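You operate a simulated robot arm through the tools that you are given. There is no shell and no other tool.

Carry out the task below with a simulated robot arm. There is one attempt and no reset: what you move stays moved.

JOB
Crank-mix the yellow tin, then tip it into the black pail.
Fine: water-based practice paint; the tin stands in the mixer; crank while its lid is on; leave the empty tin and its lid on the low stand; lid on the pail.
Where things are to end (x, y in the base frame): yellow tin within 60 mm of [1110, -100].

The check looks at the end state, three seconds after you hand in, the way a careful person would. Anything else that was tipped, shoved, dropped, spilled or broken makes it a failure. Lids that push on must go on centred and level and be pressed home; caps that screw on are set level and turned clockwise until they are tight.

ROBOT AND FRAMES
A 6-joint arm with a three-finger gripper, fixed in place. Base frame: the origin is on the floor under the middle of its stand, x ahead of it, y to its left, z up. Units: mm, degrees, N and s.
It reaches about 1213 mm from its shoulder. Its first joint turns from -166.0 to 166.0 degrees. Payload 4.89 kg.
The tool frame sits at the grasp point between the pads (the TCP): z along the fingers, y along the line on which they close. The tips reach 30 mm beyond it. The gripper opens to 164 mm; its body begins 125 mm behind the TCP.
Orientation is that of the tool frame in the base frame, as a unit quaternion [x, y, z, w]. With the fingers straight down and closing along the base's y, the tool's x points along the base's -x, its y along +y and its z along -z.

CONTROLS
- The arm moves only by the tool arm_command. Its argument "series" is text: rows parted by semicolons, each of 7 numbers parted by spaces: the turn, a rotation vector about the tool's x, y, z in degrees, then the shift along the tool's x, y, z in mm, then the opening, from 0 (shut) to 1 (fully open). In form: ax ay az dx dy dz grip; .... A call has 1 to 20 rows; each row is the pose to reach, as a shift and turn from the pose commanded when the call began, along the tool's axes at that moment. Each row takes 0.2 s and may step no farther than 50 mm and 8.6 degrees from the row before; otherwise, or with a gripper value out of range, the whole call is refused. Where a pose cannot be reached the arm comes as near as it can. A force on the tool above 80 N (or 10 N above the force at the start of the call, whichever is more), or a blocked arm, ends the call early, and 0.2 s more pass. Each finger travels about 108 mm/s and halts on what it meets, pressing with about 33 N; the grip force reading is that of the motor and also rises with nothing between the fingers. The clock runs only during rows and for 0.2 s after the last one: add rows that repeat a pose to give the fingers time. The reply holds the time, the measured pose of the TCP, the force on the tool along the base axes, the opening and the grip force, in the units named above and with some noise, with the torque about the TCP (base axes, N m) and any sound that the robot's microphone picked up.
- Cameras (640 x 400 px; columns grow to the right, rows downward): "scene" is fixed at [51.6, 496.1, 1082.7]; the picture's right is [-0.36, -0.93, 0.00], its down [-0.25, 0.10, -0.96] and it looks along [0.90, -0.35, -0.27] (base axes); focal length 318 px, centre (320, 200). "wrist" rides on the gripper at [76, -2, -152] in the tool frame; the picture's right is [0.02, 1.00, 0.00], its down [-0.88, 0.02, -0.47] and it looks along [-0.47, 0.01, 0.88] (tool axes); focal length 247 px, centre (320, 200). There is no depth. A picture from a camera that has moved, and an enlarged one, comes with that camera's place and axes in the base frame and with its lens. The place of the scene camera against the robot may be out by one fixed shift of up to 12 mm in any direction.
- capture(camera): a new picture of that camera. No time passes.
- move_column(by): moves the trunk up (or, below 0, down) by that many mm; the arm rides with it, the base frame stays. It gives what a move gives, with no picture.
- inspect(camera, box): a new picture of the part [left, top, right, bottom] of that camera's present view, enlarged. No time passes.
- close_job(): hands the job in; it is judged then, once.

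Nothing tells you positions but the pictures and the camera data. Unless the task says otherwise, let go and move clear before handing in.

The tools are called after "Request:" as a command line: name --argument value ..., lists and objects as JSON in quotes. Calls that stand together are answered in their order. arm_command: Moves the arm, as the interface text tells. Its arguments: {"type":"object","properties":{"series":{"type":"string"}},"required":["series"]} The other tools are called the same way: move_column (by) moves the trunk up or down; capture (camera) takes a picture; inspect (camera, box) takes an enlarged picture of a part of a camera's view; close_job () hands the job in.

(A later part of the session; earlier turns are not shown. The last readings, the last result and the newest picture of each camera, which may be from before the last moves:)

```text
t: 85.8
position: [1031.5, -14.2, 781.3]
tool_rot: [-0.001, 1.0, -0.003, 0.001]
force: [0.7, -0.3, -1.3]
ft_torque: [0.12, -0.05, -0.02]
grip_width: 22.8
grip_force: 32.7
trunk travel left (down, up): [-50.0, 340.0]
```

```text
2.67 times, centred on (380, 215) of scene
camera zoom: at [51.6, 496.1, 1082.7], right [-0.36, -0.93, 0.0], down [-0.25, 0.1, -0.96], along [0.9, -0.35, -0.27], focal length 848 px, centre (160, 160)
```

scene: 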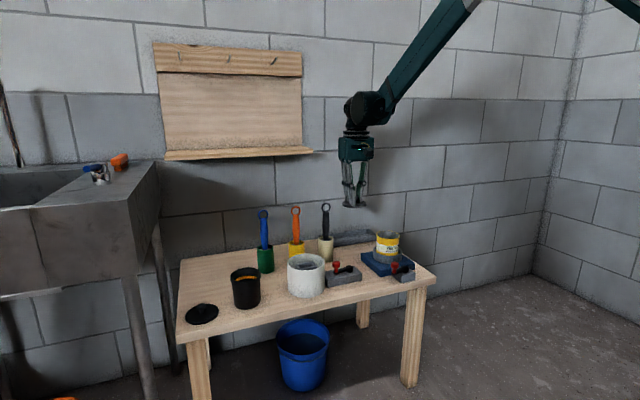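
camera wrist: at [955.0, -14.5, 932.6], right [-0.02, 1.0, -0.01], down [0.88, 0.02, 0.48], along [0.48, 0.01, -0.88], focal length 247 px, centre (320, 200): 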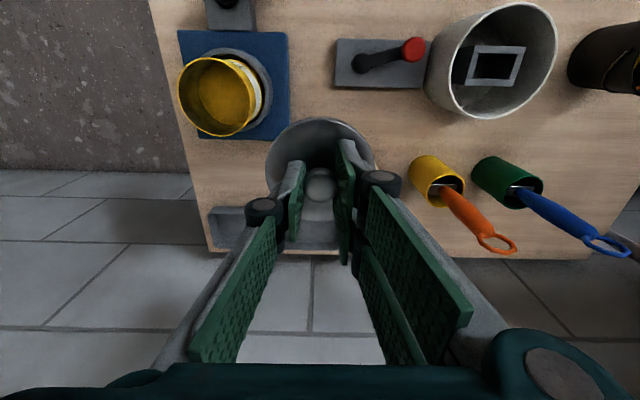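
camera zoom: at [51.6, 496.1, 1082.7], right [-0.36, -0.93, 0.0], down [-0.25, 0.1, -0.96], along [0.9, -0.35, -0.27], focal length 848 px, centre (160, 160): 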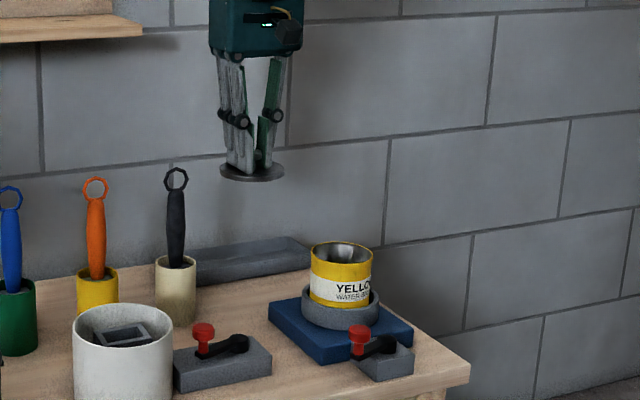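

The paint is visible about half-way up inside the tin. The spot below the lid is clear, so I'll lower it near the table first.

Request:
arm_command --series "0 0 0 0 0 45 0; 0 0 0 0 0 90 0; 0 0 0 0 0 135 0; 0 0 0 0 0 180 0; 0 0 0 0 0 215 0; 0 0 0 0 0 222 0; 0 0 0 0 0 222 0"

Request:
inspect --camera "scene" --box '[300, 190, 420, 290]'

Request:
capture --camera "wrist"

```text
t: 87.4
position: [1032.7, -14.8, 558.6]
tool_rot: [-0.002, 1.0, -0.003, 0.002]
force: [0.1, 0.1, -0.7]
ft_torque: [0.01, -0.06, 0.01]
grip_width: 22.6
grip_force: 33.1
trunk travel left (down, up): [-50.0, 340.0]
```

```text
4.00 times, centred on (360, 240) of scene
camera zoom: at [51.6, 496.1, 1082.7], right [-0.36, -0.93, 0.0], down [-0.25, 0.1, -0.96], along [0.9, -0.35, -0.27], focal length 1272 px, centre (160, 40)
```

zoom: 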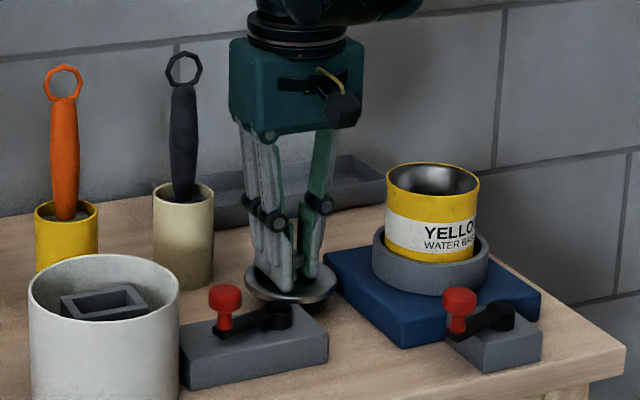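

```text
taken
camera wrist: at [956.2, -14.5, 709.8], right [-0.02, 1.0, -0.01], down [0.88, 0.02, 0.48], along [0.48, 0.01, -0.88], focal length 247 px, centre (320, 200)
```

wrist: 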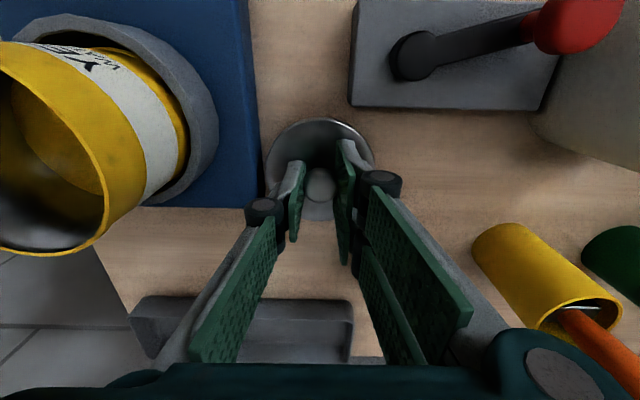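

The lid's edge is only a couple of mm from the blue base, so I'll shift it to about (1038, -5) and then lower it gently until it touches.

Request:
arm_command --series "0 0 0 -3 5 0 0; 0 0 0 -6 10 0 0; 0 0 0 -6 10 6 0; 0 0 0 -6 10 9 0; 0 0 0 -6 10 11 0; 0 0 0 -6 10 11 0"

Request:
inspect --camera "scene" --box '[320, 240, 400, 290]'

Request:
inspect --camera "wrist" --box '[220, 80, 420, 240]'

```text
t: 88.8
position: [1038.6, -6.5, 546.7]
tool_rot: [-0.001, 1.0, -0.003, 0.002]
force: [0.2, -0.1, -0.7]
ft_torque: [-0.02, 0.01, 0.01]
grip_width: 23.0
grip_force: 33.5
trunk travel left (down, up): [-50.0, 340.0]
```

```text
8.00 times, centred on (360, 265) of scene
camera zoom: at [51.6, 496.1, 1082.7], right [-0.36, -0.93, 0.0], down [-0.25, 0.1, -0.96], along [0.9, -0.35, -0.27], focal length 2544 px, centre (0, -320)
```

zoom: 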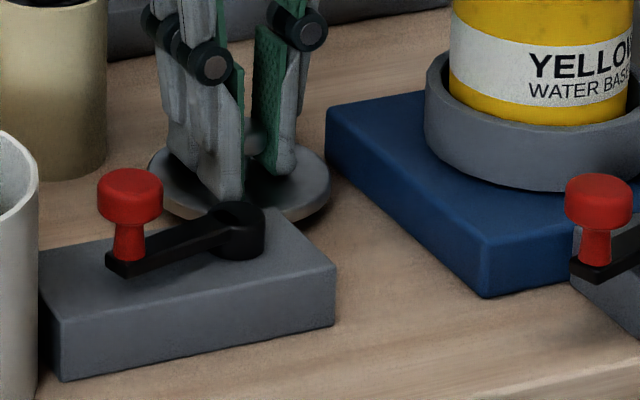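

```text
2.50 times, centred on (320, 160) of wrist
camera zoom: at [961.9, -5.9, 698.7], right [-0.02, 1.0, -0.01], down [0.88, 0.02, 0.48], along [0.48, 0.01, -0.88], focal length 617 px, centre (320, 300)
```

zoom: 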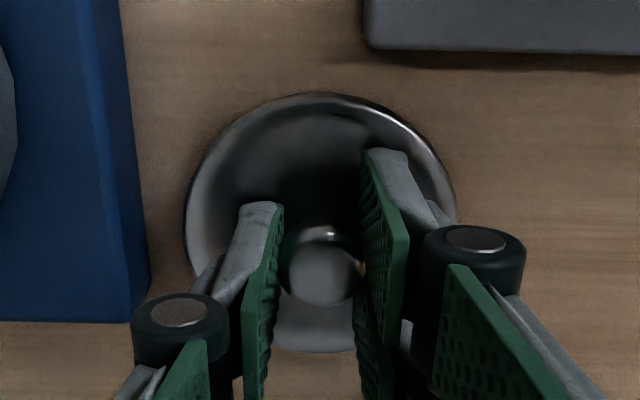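

Request:
arm_command --series "0 0 0 0 0 1.5 0; 0 0 0 0 0 3 0; 0 0 0 0 0 4.5 0; 0 0 0 0 0 6 0; 0 0 0 0 0 6 0"

Request:
inspect --camera "scene" --box '[320, 240, 400, 290]'

```text
t: 90.0
position: [1038.6, -5.8, 538.8]
tool_rot: [-0.001, 1.0, -0.004, 0.001]
force: [0.1, 0.2, -0.7]
ft_torque: [-0.03, 0.02, 0.01]
grip_width: 22.7
grip_force: 32.9
trunk travel left (down, up): [-50.0, 340.0]
```

```text
8.00 times, centred on (360, 265) of scene
camera zoom: at [51.6, 496.1, 1082.7], right [-0.36, -0.93, 0.0], down [-0.25, 0.1, -0.96], along [0.9, -0.35, -0.27], focal length 2544 px, centre (0, -320)
```

zoom: 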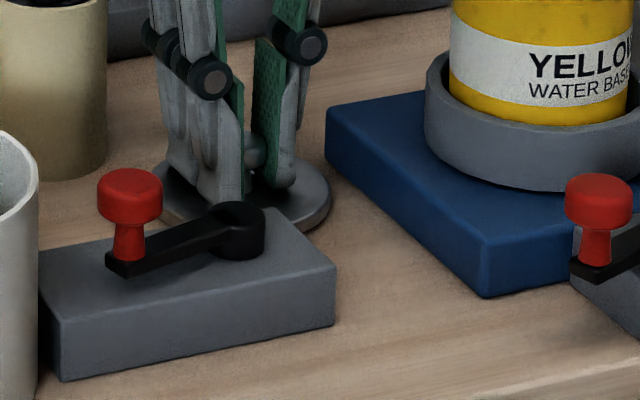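

Request:
arm_command --series "0 0 0 0 0 1.5 0; 0 0 0 0 0 3 0; 0 0 0 0 0 4.5 0; 0 0 0 0 0 6 0; 0 0 0 0 0 6 0"

Request:
inspect --camera "scene" --box '[320, 240, 400, 290]'

```text
t: 91.2
position: [1038.2, -6.5, 536.4]
tool_rot: [-0.001, 1.0, -0.003, 0.002]
force: [5.4, 0.1, 24.3]
ft_torque: [0.19, 0.04, -0.03]
grip_width: 22.8
grip_force: 32.9
trunk travel left (down, up): [-50.0, 340.0]
```

```text
8.00 times, centred on (360, 265) of scene
camera zoom: at [51.6, 496.1, 1082.7], right [-0.36, -0.93, 0.0], down [-0.25, 0.1, -0.96], along [0.9, -0.35, -0.27], focal length 2544 px, centre (0, -320)
```

zoom: 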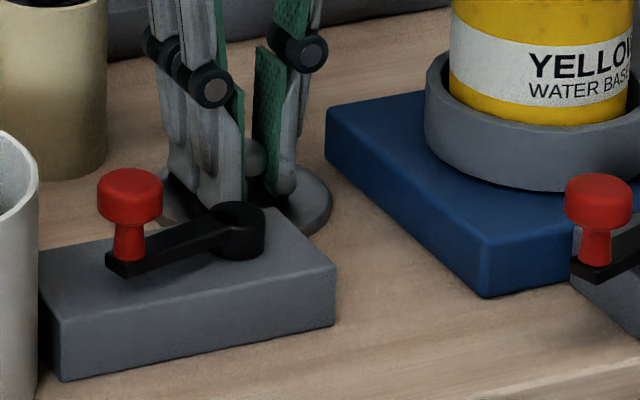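

The lid is resting on the table (24 N). I'll open and rise straight up.

Request:
arm_command --series "0 0 0 0 0 -1 0.1; 0 0 0 0 0 -2 0.25; 0 0 0 0 0 -2 0.4; 0 0 0 0 0 -2 0.4; 0 0 0 0 0 -30 0.4; 0 0 0 0 0 -70 0.4; 0 0 0 0 0 -110 0.4; 0 0 0 0 0 -150 0.4; 0 0 0 20 0 -190 0.4; 0 0 0 50 0 -220 0.4; 0 0 0 50 0 -220 0.4"

Request:
capture --camera "wrist"

Request:
capture --camera "scene"

```text
t: 93.6
position: [987.8, -4.4, 755.6]
tool_rot: [-0.001, 1.0, -0.002, 0.002]
force: [0.1, 0.6, -1.5]
ft_torque: [0.0, 0.07, 0.01]
grip_width: 65.5
grip_force: 0.0
trunk travel left (down, up): [-50.0, 340.0]
```

```text
taken
camera wrist: at [911.4, -4.6, 907.1], right [-0.02, 1.0, -0.01], down [0.88, 0.02, 0.48], along [0.48, 0.01, -0.88], focal length 247 px, centre (320, 200)
```

wrist: 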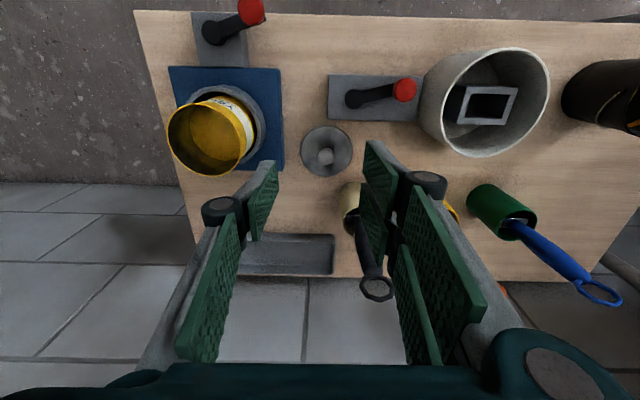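

```text
taken
```

scene: 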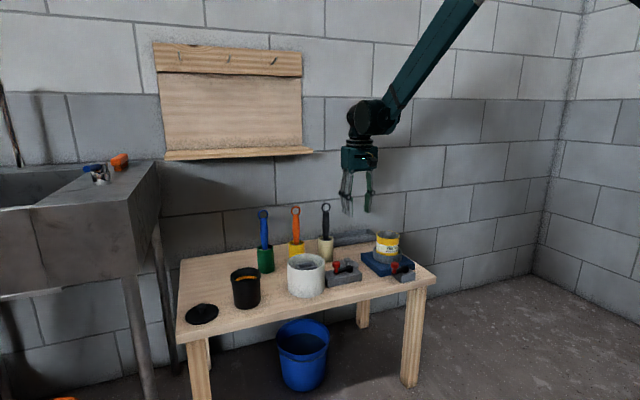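

The tin's lid lies flat on the table. Next I'll move over to the left to measure the black pail and its lid.

Request:
arm_command --series "0 0 0 10 40 -30 0.4; 0 0 0 30 80 -60 0.4; 0 0 0 50 120 -70 0.4; 0 0 0 70 160 -70 0.4; 0 0 0 90 200 -70 0.4; 0 0 0 110 240 -70 0.4; 0 0 0 130 280 -70 0.4; 0 0 0 140 320 -70 0.4; 0 0 0 145 360 -70 0.4; 0 0 0 150 400 -70 0.4; 0 0 0 150 400 -70 0.4"

Request:
capture --camera "wrist"

Request:
inspect --camera "scene" --box '[170, 240, 290, 350]'

```text
refused: row 1 steps farther than a row can; nothing moved
```

```text
taken
camera wrist: at [911.4, -4.6, 907.1], right [-0.02, 1.0, -0.01], down [0.88, 0.02, 0.48], along [0.48, 0.01, -0.88], focal length 247 px, centre (320, 200)
```

wrist: 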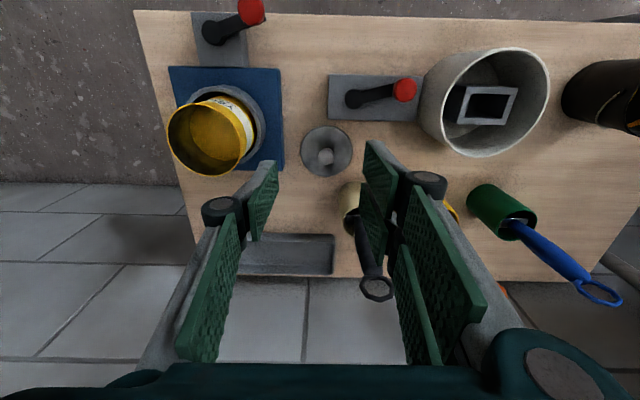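

```text
3.64 times, centred on (230, 295) of scene
camera zoom: at [51.6, 496.1, 1082.7], right [-0.36, -0.93, 0.0], down [-0.25, 0.1, -0.96], along [0.9, -0.35, -0.27], focal length 1157 px, centre (647, -146)
```

zoom: 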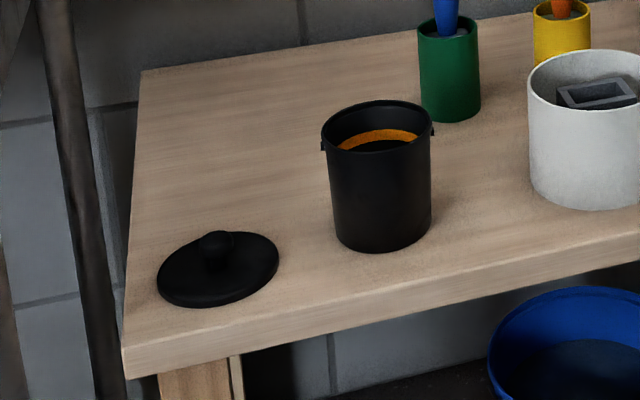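

Request:
arm_command --series "0 0 0 10 30 -30 0.4; 0 0 0 24 70 -50 0.4; 0 0 0 40 112 -65 0.4; 0 0 0 58 156 -70 0.4; 0 0 0 76 200 -70 0.4; 0 0 0 94 244 -70 0.4; 0 0 0 112 288 -70 0.4; 0 0 0 128 332 -70 0.4; 0 0 0 140 374 -70 0.4; 0 0 0 150 400 -70 0.4; 0 0 0 150 400 -70 0.4"

Request:
capture --camera "wrist"

```text
t: 96.0
position: [836.0, 397.7, 820.5]
tool_rot: [-0.001, 1.0, -0.003, 0.002]
force: [0.7, 0.1, 0.5]
ft_torque: [0.06, 0.04, -0.02]
grip_width: 65.6
grip_force: 0.1
trunk travel left (down, up): [-50.0, 340.0]
```

```text
taken
camera wrist: at [759.6, 395.9, 972.1], right [-0.02, 1.0, -0.01], down [0.88, 0.02, 0.48], along [0.48, 0.01, -0.88], focal length 247 px, centre (320, 200)
```

wrist: 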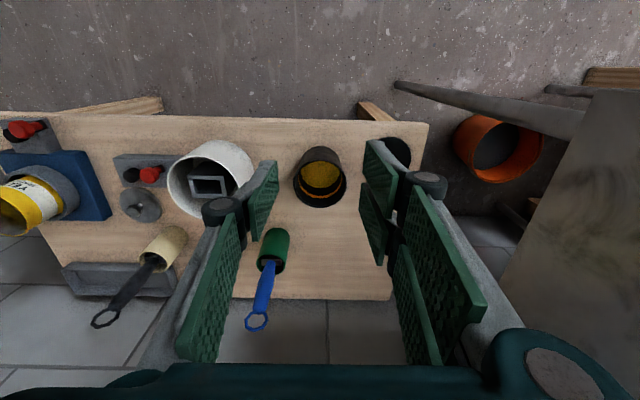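

Request:
inspect --camera "wrist" --box '[280, 120, 420, 220]'

Request:
inspect --camera "wrist" --box '[0, 100, 320, 300]'

```text
4.00 times, centred on (350, 170) of wrist
camera zoom: at [759.6, 395.9, 972.1], right [-0.02, 1.0, -0.01], down [0.88, 0.02, 0.48], along [0.48, 0.01, -0.88], focal length 988 px, centre (200, 320)
```

zoom: 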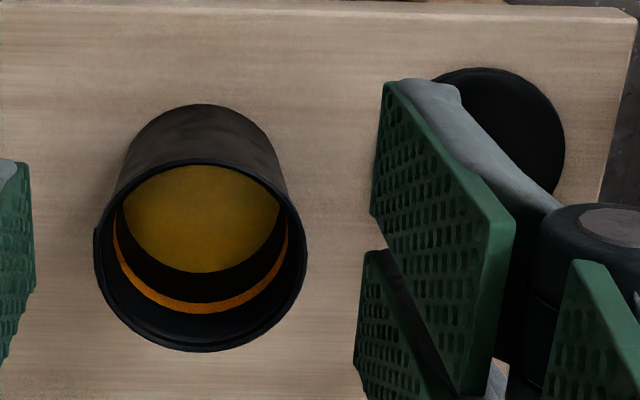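

```text
2.00 times, centred on (160, 200) of wrist
camera zoom: at [759.6, 395.9, 972.1], right [-0.02, 1.0, -0.01], down [0.88, 0.02, 0.48], along [0.48, 0.01, -0.88], focal length 494 px, centre (640, 200)
```

zoom: 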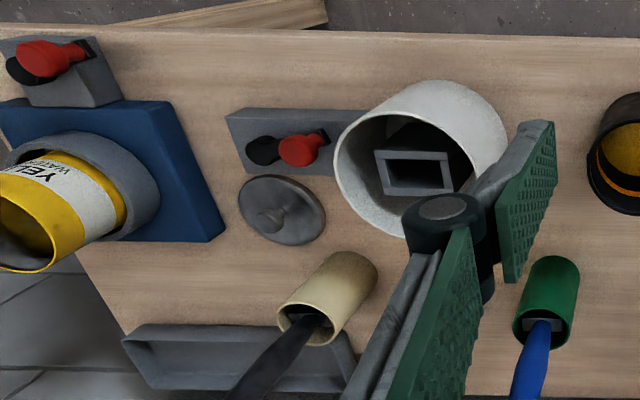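

The pail stands at about (935, 400) with rim z≈598 and rim width about 88, and it already holds some yellow paint below an orange line. To pour, I'll hold the tin from the side with the gripper nearly level and camera side up, so I first turn the wrist half round at this safe height.

Request:
arm_command --series "0 0 8.5 0 0 0 0.4; 0 0 17 0 0 0 0.4; 0 0 25.5 0 0 0 0.4; 0 0 34 0 0 0 0.4; 0 0 42.5 0 0 0 0.4; 0 0 51 0 0 0 0.4; 0 0 59.5 0 0 0 0.4; 0 0 68 0 0 0 0.4; 0 0 76.5 0 0 0 0.4; 0 0 85 0 0 0 0.4; 0 0 93.5 0 0 0 0.4; 0 0 102 0 0 0 0.4; 0 0 110.5 0 0 0 0.4; 0 0 119 0 0 0 0.4; 0 0 127.5 0 0 0 0.4; 0 0 136 0 0 0 0.4; 0 0 144.5 0 0 0 0.4; 0 0 153 0 0 0 0.4; 0 0 161.5 0 0 0 0.4; 0 0 170 0 0 0 0.4"

Request:
capture --camera "scene"

```text
t: 100.2
position: [840.7, 391.1, 820.3]
tool_rot: [0.958, 0.287, 0.0, 0.001]
force: [0.2, 0.8, 0.5]
ft_torque: [-0.04, 0.0, 0.05]
grip_width: 65.7
grip_force: 0.1
out of reach, approached as far as the arm can: row 18, 19, 20
trunk travel left (down, up): [-50.0, 340.0]
```

```text
taken
```

scene: 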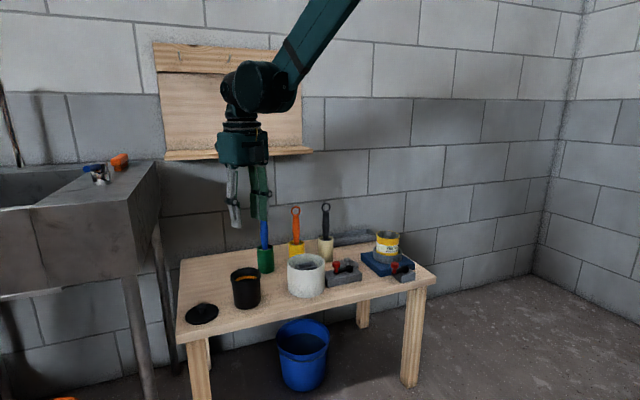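

The last wrist joint reaches its limit near 147°, so camera-up isn't available. I'll use the camera-below attitude with a steeper pitch (about 27°) instead, which clears everything, so I'm turning the wrist back.

Request:
arm_command --series "0 0 -8.5 0 0 0 0.4; 0 0 -17 0 0 0 0.4; 0 0 -25.5 0 0 0 0.4; 0 0 -34 0 0 0 0.4; 0 0 -42.5 0 0 0 0.4; 0 0 -51 0 0 0 0.4; 0 0 -59.5 0 0 0 0.4; 0 0 -68 0 0 0 0.4; 0 0 -76.5 0 0 0 0.4; 0 0 -85 0 0 0 0.4; 0 0 -85 0 0 0 0.4"

```text
t: 102.6
position: [838.8, 392.0, 821.0]
tool_rot: [0.511, 0.86, -0.001, 0.001]
force: [-0.6, 0.2, -0.2]
ft_torque: [0.0, 0.0, -0.02]
grip_width: 65.6
grip_force: 0.1
trunk travel left (down, up): [-50.0, 340.0]
```

Request:
arm_command --series "0 0 -8.5 0 0 0 0.4; 0 0 -17 0 0 0 0.4; 0 0 -25.5 0 0 0 0.4; 0 0 -34 0 0 0 0.4; 0 0 -42.5 0 0 0 0.4; 0 0 -51 0 0 0 0.4; 0 0 -59.5 0 0 0 0.4; 0 0 -68 0 0 0 0.4; 0 0 -76.4 0 0 0 0.4; 0 0 -76.4 0 0 0 0.4"

```text
t: 104.8
position: [838.1, 391.8, 820.0]
tool_rot: [-0.129, 0.992, -0.001, 0.001]
force: [0.4, -0.5, -1.0]
ft_torque: [0.01, 0.02, 0.01]
grip_width: 65.7
grip_force: 0.0
trunk travel left (down, up): [-50.0, 340.0]
```

Wrist is now at the heading I want (15° left). I'll carry the open gripper across at height to the robot side of the mixer and pitch it up toward level.

Request:
arm_command --series "0 0 0 12.4 -44.3 1.7 0.4; 0 0 0 24.8 -88.6 3.3 0.4; 0 0 0 37.3 -132.9 5 0.4; 0 0 0 49.7 -177.2 6.7 0.4; 0 0 0 62.1 -221.5 8.3 0.4; 0 0 0 74.5 -265.8 10 0.5; 0 0 0 86.9 -310.2 11.7 0.6; 0 0 0 99.3 -354.5 13.3 0.67; 0 0 0 111.8 -398.8 15 0.67; 0 0 0 124.2 -443.1 16.7 0.67; 0 0 0 136.6 -487.4 18.3 0.67; 0 0 0 149 -531.7 20 0.67; 0 0 0 149 -531.7 20 0.67"

Request:
arm_command --series "0 -7.9 0 0 0 0 0.67; 0 -15.8 0 0 0 0 0.67; 0 -23.7 0 0 0 0 0.67; 0 -31.6 0 0 0 0 0.67; 0 -39.5 0 0 0 0 0.67; 0 -47.4 0 0 0 0 0.67; 0 -55.2 0 0 0 0 0.67; 0 -63 0 0 0 0 0.67; 0 -63 0 0 0 0 0.67"

Request:
capture --camera "wrist"

Request:
capture --camera "scene"

```text
t: 107.6
position: [831.1, -162.5, 803.7]
tool_rot: [-0.129, 0.992, -0.002, 0.0]
force: [-0.6, 1.2, 0.1]
ft_torque: [-0.17, -0.01, 0.02]
grip_width: 109.9
grip_force: 0.1
trunk travel left (down, up): [-50.0, 340.0]
```

```text
t: 109.6
position: [830.5, -160.7, 803.4]
tool_rot: [-0.111, 0.845, 0.066, 0.519]
force: [-0.2, 0.9, 0.7]
ft_torque: [-0.08, 0.03, -0.05]
grip_width: 109.8
grip_force: 0.0
trunk travel left (down, up): [-50.0, 340.0]
```

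```text
taken
camera wrist: at [666.8, -205.2, 803.6], right [-0.26, 0.96, -0.02], down [-0.03, 0.02, 1.0], along [0.96, 0.27, 0.02], focal length 247 px, centre (320, 200)
```

wrist: 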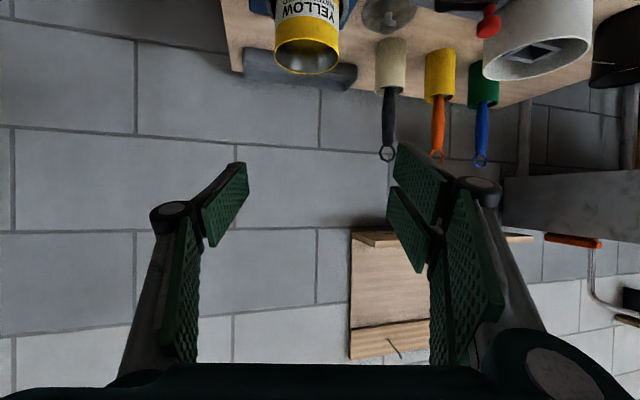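

```text
taken
```

scene: 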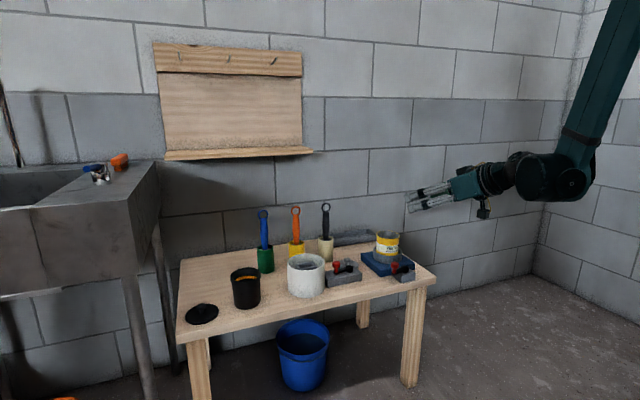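

Request:
arm_command --series "0 0 0 27.7 -5 24.4 0.67; 0 0 0 55.4 -9.9 48.8 0.67; 0 0 0 83 -14.9 73.2 0.67; 0 0 0 110.7 -19.8 97.6 0.67; 0 0 0 110.7 -19.8 97.6 0.67"

Request:
capture --camera "wrist"

Request:
inspect --camera "scene" --box '[340, 180, 500, 300]'

```text
t: 110.8
position: [925.3, -193.3, 703.7]
tool_rot: [-0.11, 0.846, 0.066, 0.518]
force: [-0.1, 0.2, -0.3]
ft_torque: [-0.04, 0.04, 0.01]
grip_width: 109.9
grip_force: 0.1
out of reach, approached as far as the arm can: row 1, 2, 3, 4, 5
trunk travel left (down, up): [-50.0, 340.0]
```

```text
taken
camera wrist: at [761.1, -237.7, 704.5], right [-0.27, 0.96, -0.02], down [-0.03, 0.02, 1.0], along [0.96, 0.27, 0.02], focal length 247 px, centre (320, 200)
```

wrist: 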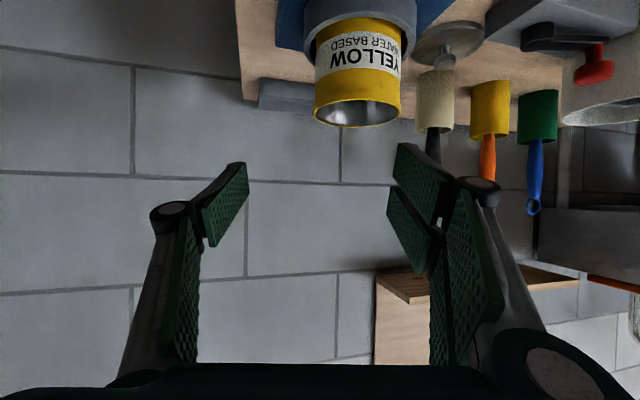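

```text
3.33 times, centred on (420, 240) of scene
camera zoom: at [51.6, 496.1, 1082.7], right [-0.36, -0.93, 0.0], down [-0.25, 0.1, -0.96], along [0.9, -0.35, -0.27], focal length 1060 px, centre (-13, 67)
```

zoom: 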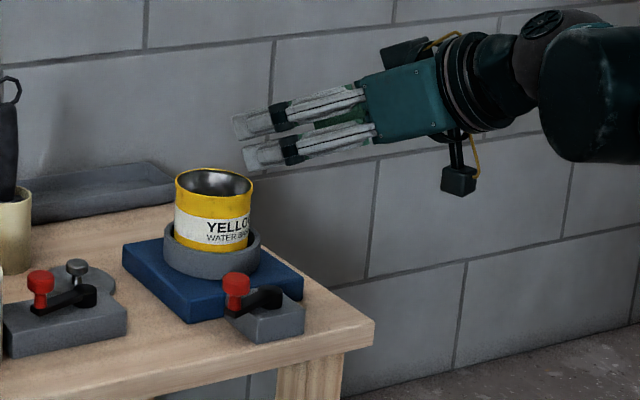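

The arm can't fold low enough at this pitch with the shoulder this high. I'll back off to a clear spot and lower the trunk by its 50 mm so the forearm comes in flatter.

Request:
arm_command --series "0 0 0 0 0 -40 0.67; 0 0 0 0 0 -80 0.67; 0 0 0 -20 10 -110 0.67; 0 0 0 -45 20 -125 0.67; 0 0 0 -45 20 -125 0.67"

Request:
capture --camera "scene"

```text
t: 112.0
position: [832.3, -197.6, 802.2]
tool_rot: [-0.11, 0.845, 0.065, 0.519]
force: [0.6, -0.3, 0.6]
ft_torque: [0.0, -0.02, 0.04]
grip_width: 110.0
grip_force: 0.1
out of reach, approached as far as the arm can: row 1, 2, 3
trunk travel left (down, up): [-50.0, 340.0]
```

```text
taken
```

scene: 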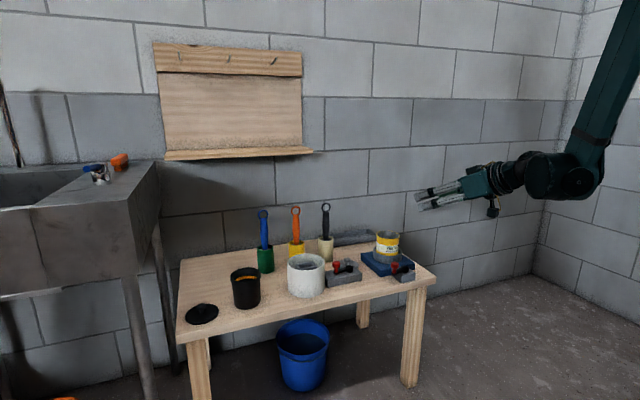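

Request:
move_column --by -50

Request:
capture --camera "scene"

```text
t: 112.9
position: [831.6, -197.0, 752.2]
tool_rot: [-0.11, 0.845, 0.065, 0.519]
force: [0.2, 0.6, 0.1]
ft_torque: [0.01, 0.02, 0.01]
grip_width: 109.8
grip_force: 0.2
trunk travel left (down, up): [0.0, 390.0]
```

```text
taken
```

scene: 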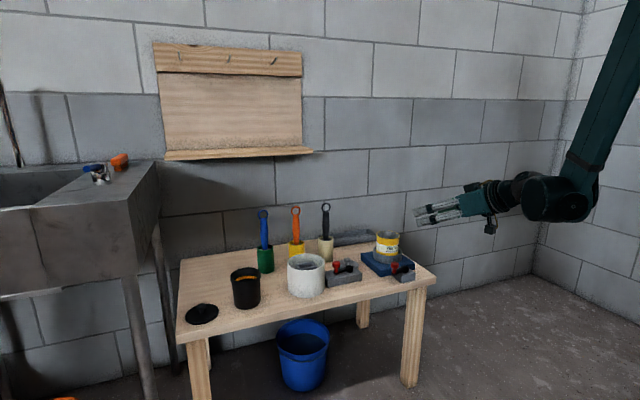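

Request:
arm_command --series "0 0 0 -12.1 3.8 41.5 0.67; 0 0 0 -24.3 7.6 83 0.67; 0 0 0 -36.4 11.3 124.5 0.67; 0 0 0 -48.5 15.1 166 0.67; 0 0 0 -48.5 15.1 166 0.67"

Request:
capture --camera "wrist"

Request:
inspect --camera "scene" --box '[340, 180, 500, 300]'

```text
t: 114.1
position: [993.2, -139.6, 719.4]
tool_rot: [-0.11, 0.845, 0.066, 0.518]
force: [-0.9, 0.1, 0.0]
ft_torque: [0.0, 0.02, 0.0]
grip_width: 109.8
grip_force: 0.0
trunk travel left (down, up): [0.0, 390.0]
```

```text
taken
camera wrist: at [828.5, -184.0, 720.0], right [-0.26, 0.96, -0.02], down [-0.03, 0.02, 1.0], along [0.96, 0.27, 0.02], focal length 247 px, centre (320, 200)
```

wrist: 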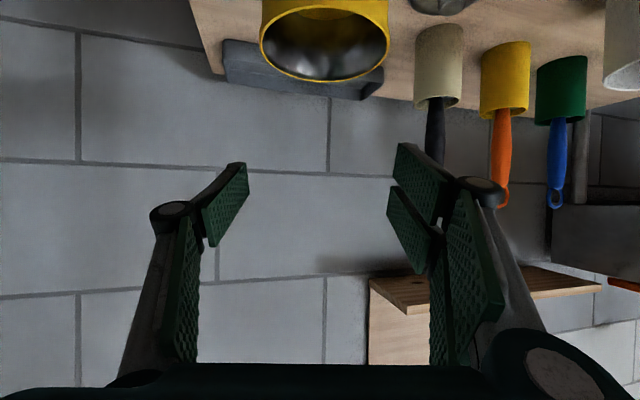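

```text
3.33 times, centred on (420, 240) of scene
camera zoom: at [51.6, 496.1, 1082.7], right [-0.36, -0.93, 0.0], down [-0.25, 0.1, -0.96], along [0.9, -0.35, -0.27], focal length 1060 px, centre (-13, 67)
```

zoom: 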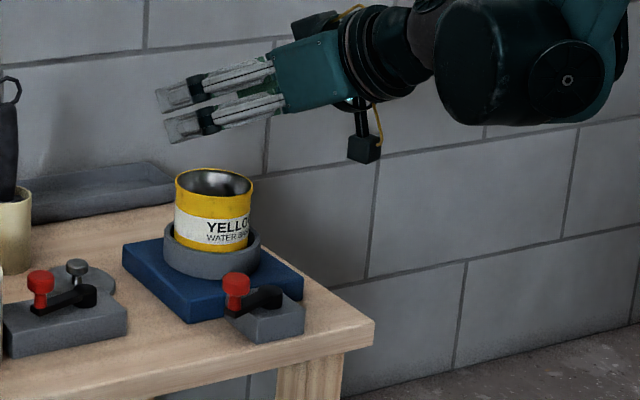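

Here it is reachable. With the fingers straddling the tin I'll come straight down in stages.

Request:
arm_command --series "0 0 0 17.8 0 9.1 0.67; 0 0 0 35.7 0.1 18.1 0.67; 0 0 0 53.5 0.2 27.2 0.67; 0 0 0 71.4 0.3 36.2 0.67; 0 0 0 71.4 0.3 36.2 0.67"

Request:
capture --camera "wrist"

Request:
inspect --camera "scene" --box '[340, 180, 500, 300]'

```text
t: 115.3
position: [990.5, -138.2, 640.6]
tool_rot: [-0.111, 0.845, 0.067, 0.519]
force: [0.1, -0.1, 0.0]
ft_torque: [-0.05, 0.03, 0.0]
grip_width: 109.7
grip_force: 0.0
trunk travel left (down, up): [0.0, 390.0]
```

```text
taken
camera wrist: at [827.0, -181.8, 640.8], right [-0.26, 0.96, -0.02], down [-0.03, 0.02, 1.0], along [0.96, 0.27, 0.02], focal length 247 px, centre (320, 200)
```

wrist: 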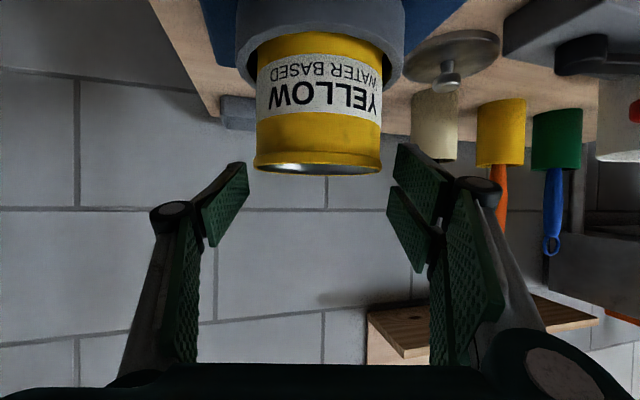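

```text
3.33 times, centred on (420, 240) of scene
camera zoom: at [51.6, 496.1, 1082.7], right [-0.36, -0.93, 0.0], down [-0.25, 0.1, -0.96], along [0.9, -0.35, -0.27], focal length 1060 px, centre (-13, 67)
```

zoom: 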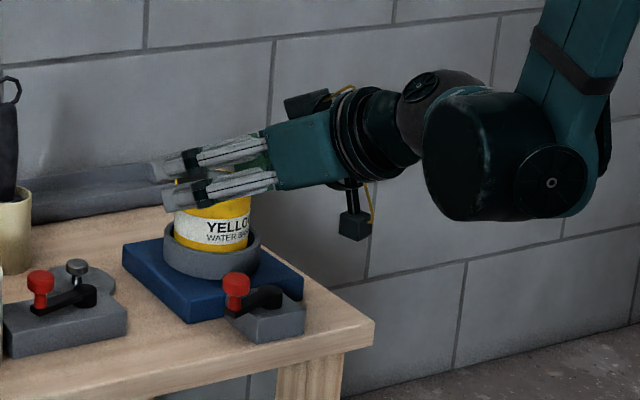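

Request:
inspect --camera "wrist" --box '[200, 0, 440, 190]'

```text
2.11 times, centred on (320, 95) of wrist
camera zoom: at [827.0, -181.8, 640.8], right [-0.26, 0.96, -0.02], down [-0.03, 0.02, 1.0], along [0.96, 0.27, 0.02], focal length 520 px, centre (320, 421)
```

zoom: 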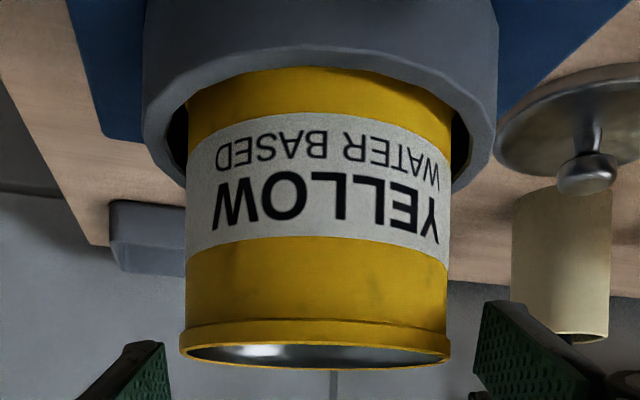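

The collar's top is about z 559 and the tin's rim about 625. I'll go down to z≈602, which keeps the pads just above the collar, and close on the tin.

Request:
arm_command --series "0 0 0 13 -0.4 7 0.67; 0 0 0 24 -0.8 13 0.67; 0 0 0 33.9 -1 18.6 0.67; 0 0 0 33.9 -1 18.6 0.67"

Request:
inspect --camera "wrist" --box '[180, 0, 500, 240]'

Request:
inspect --camera "scene" --box '[350, 210, 450, 290]'

```text
t: 116.3
position: [992.6, -140.1, 602.5]
tool_rot: [-0.11, 0.845, 0.066, 0.519]
force: [0.3, -0.7, 0.3]
ft_torque: [-0.03, 0.01, 0.01]
grip_width: 110.0
grip_force: 0.0
trunk travel left (down, up): [0.0, 390.0]
```

```text
1.67 times, centred on (340, 120) of wrist
camera zoom: at [828.7, -183.8, 602.7], right [-0.26, 0.96, -0.02], down [-0.03, 0.02, 1.0], along [0.96, 0.27, 0.02], focal length 412 px, centre (287, 333)
```

zoom: 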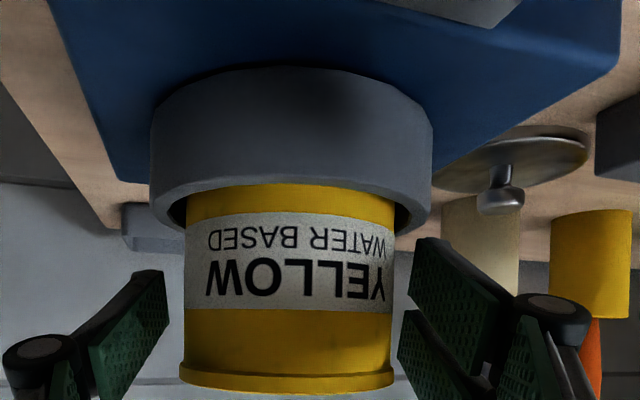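

```text
5.00 times, centred on (400, 250) of scene
camera zoom: at [51.6, 496.1, 1082.7], right [-0.36, -0.93, 0.0], down [-0.25, 0.1, -0.96], along [0.9, -0.35, -0.27], focal length 1590 px, centre (-80, -50)
```

zoom: 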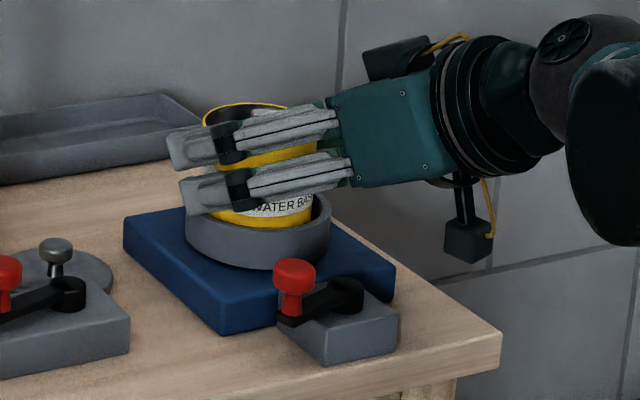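

Request:
arm_command --series "0 0 0 0 0 0 0.55; 0 0 0 0 0 0 0.45; 0 0 0 0 0 0 0.2; 0 0 0 0 0 0 0; 0 0 0 0 0 0 0; 0 0 0 0 0 0 0"

Request:
inspect --camera "wrist" --box '[180, 0, 500, 240]'

Request:
inspect --camera "scene" --box '[350, 210, 450, 290]'

```text
t: 117.7
position: [992.7, -139.8, 601.5]
tool_rot: [-0.11, 0.845, 0.065, 0.519]
force: [-0.2, 2.3, 2.1]
ft_torque: [0.35, 0.12, -0.04]
grip_width: 83.8
grip_force: 33.0
trunk travel left (down, up): [0.0, 390.0]
```

```text
1.67 times, centred on (340, 120) of wrist
camera zoom: at [828.7, -183.7, 602.8], right [-0.26, 0.96, -0.02], down [-0.03, 0.02, 1.0], along [0.96, 0.27, 0.02], focal length 412 px, centre (287, 333)
```

zoom: 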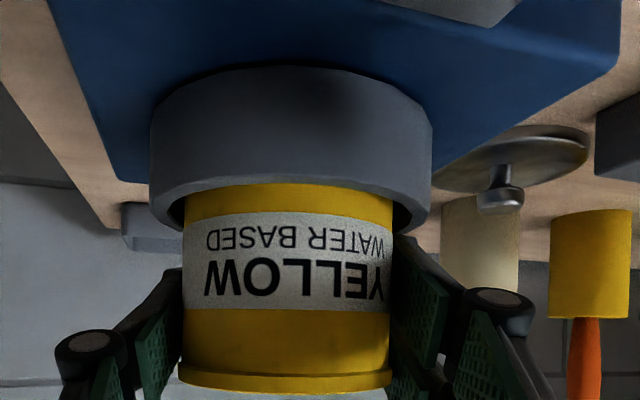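

```text
5.00 times, centred on (400, 250) of scene
camera zoom: at [51.6, 496.1, 1082.7], right [-0.36, -0.93, 0.0], down [-0.25, 0.1, -0.96], along [0.9, -0.35, -0.27], focal length 1590 px, centre (-80, -50)
```

zoom: 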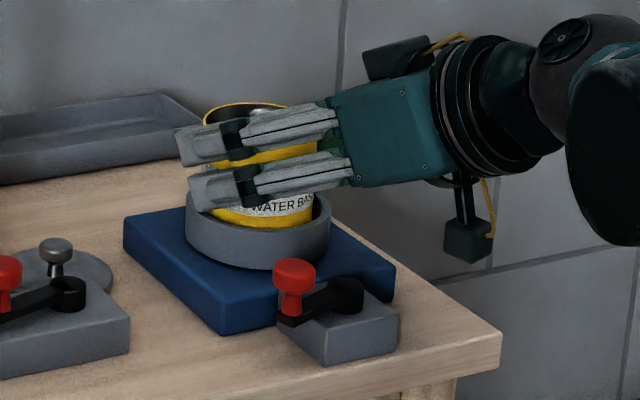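

The tin is gripped (84 mm across). I'll lift it slowly out of the mixer.

Request:
arm_command --series "0 0 0 -8.9 0 -4.5 0; 0 0 0 -17.8 0 -9.1 0; 0 0 0 -26.8 -0.1 -13.6 0; 0 0 0 -35.7 -0.1 -18.1 0; 0 0 0 -35.7 -0.1 -18.1 0"

Request:
inspect --camera "scene" --box '[350, 210, 450, 290]'

Request:
inspect --camera "wrist" --box '[180, 0, 500, 240]'

```text
t: 118.9
position: [993.8, -140.4, 640.0]
tool_rot: [-0.11, 0.846, 0.065, 0.518]
force: [0.5, -0.1, -5.1]
ft_torque: [0.01, 0.0, -0.02]
grip_width: 84.1
grip_force: 33.0
trunk travel left (down, up): [0.0, 390.0]
```

```text
5.00 times, centred on (400, 250) of scene
camera zoom: at [51.6, 496.1, 1082.7], right [-0.36, -0.93, 0.0], down [-0.25, 0.1, -0.96], along [0.9, -0.35, -0.27], focal length 1590 px, centre (-80, -50)
```

zoom: 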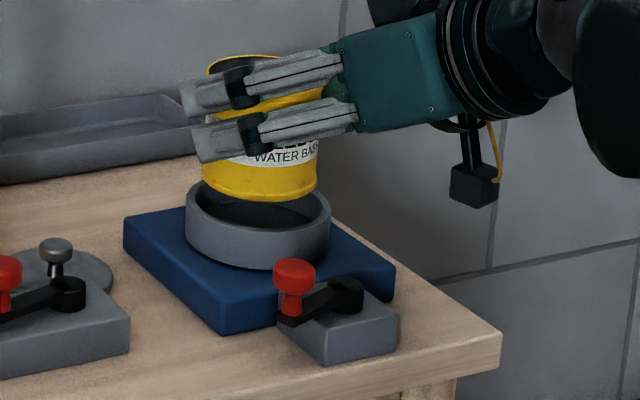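

```text
1.67 times, centred on (340, 120) of wrist
camera zoom: at [829.5, -184.9, 641.4], right [-0.26, 0.96, -0.02], down [-0.03, 0.02, 1.0], along [0.96, 0.27, 0.02], focal length 412 px, centre (287, 333)
```

zoom: 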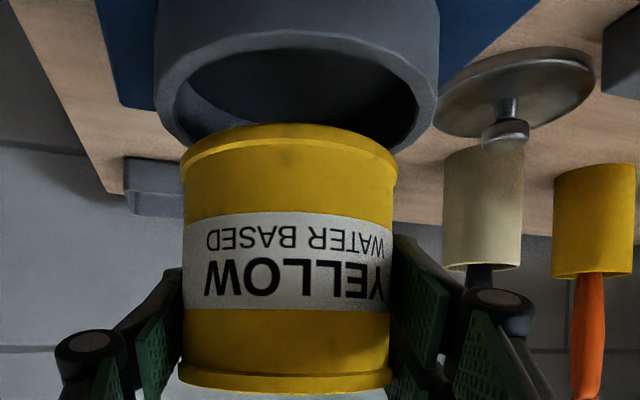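

The tin is out of the mixer, weighing about 0.5 kg and hanging level. I'll raise it to a safe height and carry it over to the far-left side of the pail.

Request:
arm_command --series "0 0 0 -29.7 -0.1 -15.1 0; 0 0 0 -59.5 -0.3 -30.2 0; 0 0 0 -89.2 -0.4 -45.3 0; 0 0 0 -91 21.5 -42 0; 0 0 0 -94.5 65.4 -35.4 0; 0 0 0 -98 109.3 -28.8 0; 0 0 0 -101.6 153.1 -22.2 0; 0 0 0 -105.1 197 -15.6 0; 0 0 0 -108.6 240.9 -9 0; 0 0 0 -112.2 284.7 -2.4 0; 0 0 0 -115.7 328.6 4.2 0; 0 0 0 -119.2 372.5 10.9 0; 0 0 0 -122.7 416.4 17.5 0; 0 0 0 -126.3 460.2 24.1 0; 0 0 0 -129.8 504.1 30.7 0; 0 0 0 -133.3 548 37.3 0; 0 0 0 -136.9 591.9 43.9 0; 0 0 0 -138.6 613.8 47.3 0; 0 0 0 -138.6 613.8 47.3 0"

Request:
capture --camera "scene"

Request:
capture --camera "wrist"

```text
t: 122.9
position: [938.5, 481.3, 740.5]
tool_rot: [-0.11, 0.845, 0.066, 0.519]
force: [0.6, -0.8, -4.7]
ft_torque: [0.03, 0.02, 0.05]
grip_width: 83.7
grip_force: 33.3
trunk travel left (down, up): [0.0, 390.0]
```

```text
taken
```

scene: 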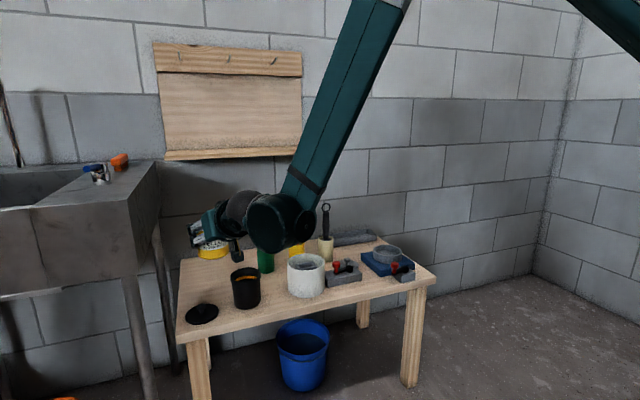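

```text
taken
camera wrist: at [775.5, 436.9, 741.6], right [-0.26, 0.96, -0.02], down [-0.03, 0.02, 1.0], along [0.96, 0.27, 0.02], focal length 247 px, centre (320, 200)
```

wrist: 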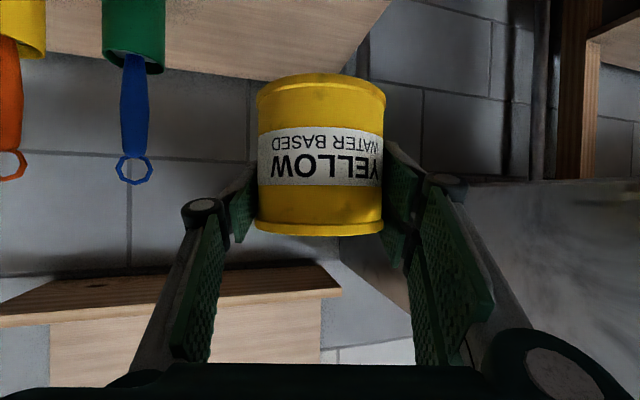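

The tin is to the left of the pail at a safe height. I'll start tipping it toward the pail to about 49° tilt, before any paint can run, and check alignment in the pictures.

Request:
arm_command --series "0 0 7.9 6.7 -4.1 1.9 0; 0 0 15.7 13.5 -8.2 3.8 0; 0 0 23.6 20.2 -12.3 5.7 0; 0 0 31.4 26.9 -16.3 7.7 0; 0 0 39.3 33.6 -20.4 9.6 0; 0 0 47.1 40.4 -24.5 11.5 0; 0 0 55 47.1 -28.6 13.4 0; 0 0 55 47.1 -28.6 13.4 0"

Request:
inspect --camera "scene" --box '[170, 190, 330, 330]'

Request:
capture --camera "wrist"

```text
t: 124.7
position: [937.0, 448.8, 692.6]
tool_rot: [0.292, 0.801, 0.299, 0.429]
force: [0.6, 0.5, -5.6]
ft_torque: [-0.08, 0.01, -0.03]
grip_width: 83.8
grip_force: 32.8
trunk travel left (down, up): [0.0, 390.0]
```

```text
2.86 times, centred on (250, 260) of scene
camera zoom: at [51.6, 496.1, 1082.7], right [-0.36, -0.93, 0.0], down [-0.25, 0.1, -0.96], along [0.9, -0.35, -0.27], focal length 909 px, centre (520, 29)
```

zoom: 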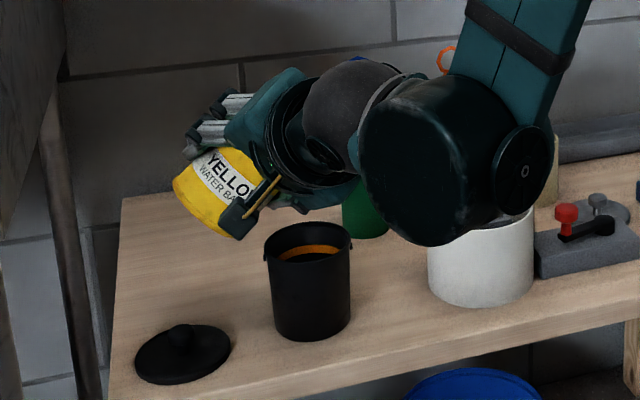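

```text
taken
camera wrist: at [770.4, 469.8, 721.7], right [0.2, 0.67, 0.72], down [0.0, -0.73, 0.68], along [0.98, -0.14, -0.15], focal length 247 px, centre (320, 200)
```

wrist: 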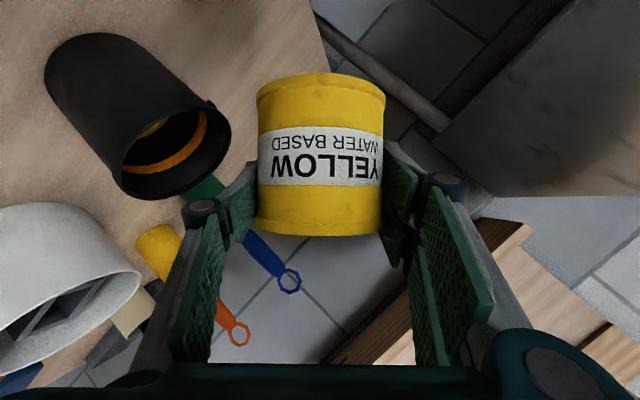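

Request:
inspect --camera "wrist" --box '[40, 20, 280, 220]'

Request:
inspect --camera "scene" --box '[200, 215, 280, 305]'

```text
2.00 times, centred on (160, 120) of wrist
camera zoom: at [770.4, 469.8, 721.7], right [0.2, 0.67, 0.72], down [0.0, -0.73, 0.68], along [0.98, -0.14, -0.15], focal length 494 px, centre (640, 360)
```

zoom: 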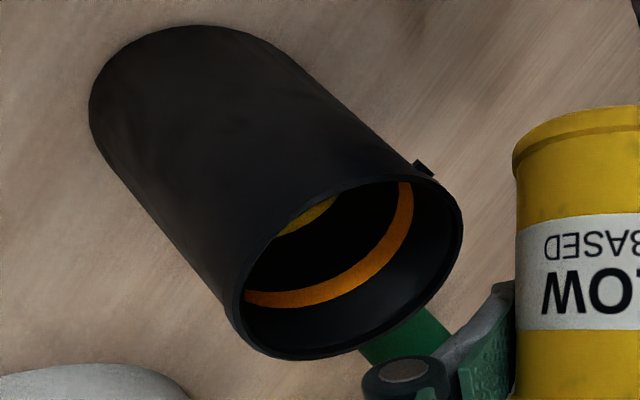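

```text
4.44 times, centred on (240, 260) of scene
camera zoom: at [51.6, 496.1, 1082.7], right [-0.36, -0.93, 0.0], down [-0.25, 0.1, -0.96], along [0.9, -0.35, -0.27], focal length 1414 px, centre (676, -67)
```

zoom: 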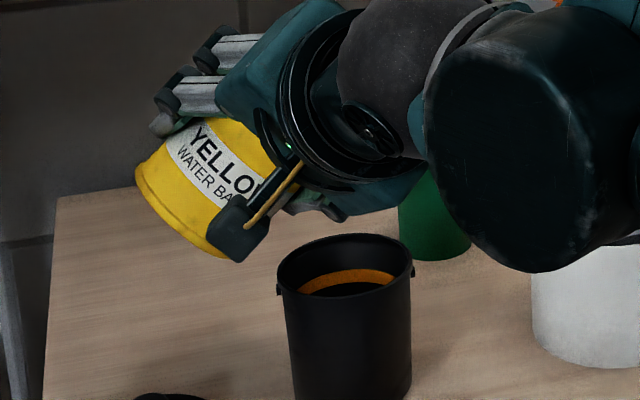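

The pail centre from this close view is about (933, 399), rim radius about 44. I'll tip a bit further to about 61° with the lip placed over the mouth, and check again.

Request:
arm_command --series "0 0 2.5 4.7 -6.1 3.3 0; 0 0 5 9.5 -12.27 6.59 0; 0 0 7.5 8.4 -12.3 6.5 0; 0 0 10 7.29 -12.38 6.48 0; 0 0 10 7.29 -12.38 6.48 0"

Request:
inspect --camera "wrist" --box '[40, 0, 400, 250]'

Request:
inspect --camera "scene" --box '[200, 215, 280, 305]'

```text
t: 125.9
position: [936.8, 447.7, 677.4]
tool_rot: [0.361, 0.772, 0.335, 0.403]
force: [-1.5, -0.2, -3.6]
ft_torque: [-0.11, 0.01, -0.02]
grip_width: 83.9
grip_force: 33.1
trunk travel left (down, up): [0.0, 390.0]
```

```text
1.60 times, centred on (220, 125) of wrist
camera zoom: at [773.5, 477.0, 715.6], right [0.28, 0.53, 0.8], down [-0.04, -0.83, 0.56], along [0.96, -0.19, -0.21], focal length 395 px, centre (480, 320)
```

zoom: 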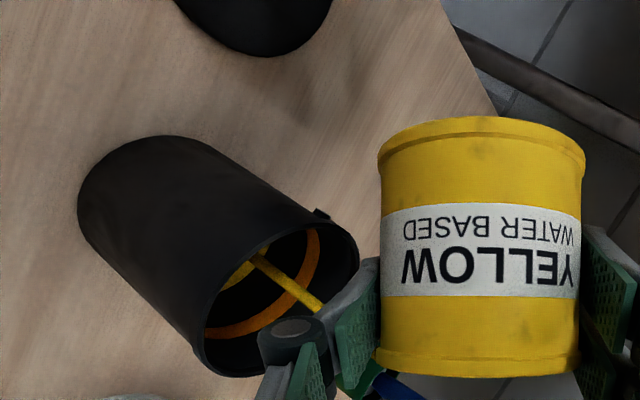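

```text
4.44 times, centred on (240, 260) of scene
camera zoom: at [51.6, 496.1, 1082.7], right [-0.36, -0.93, 0.0], down [-0.25, 0.1, -0.96], along [0.9, -0.35, -0.27], focal length 1414 px, centre (676, -67)
```

zoom: 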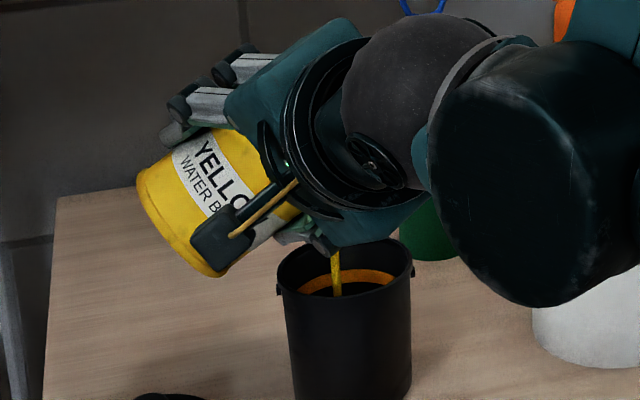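

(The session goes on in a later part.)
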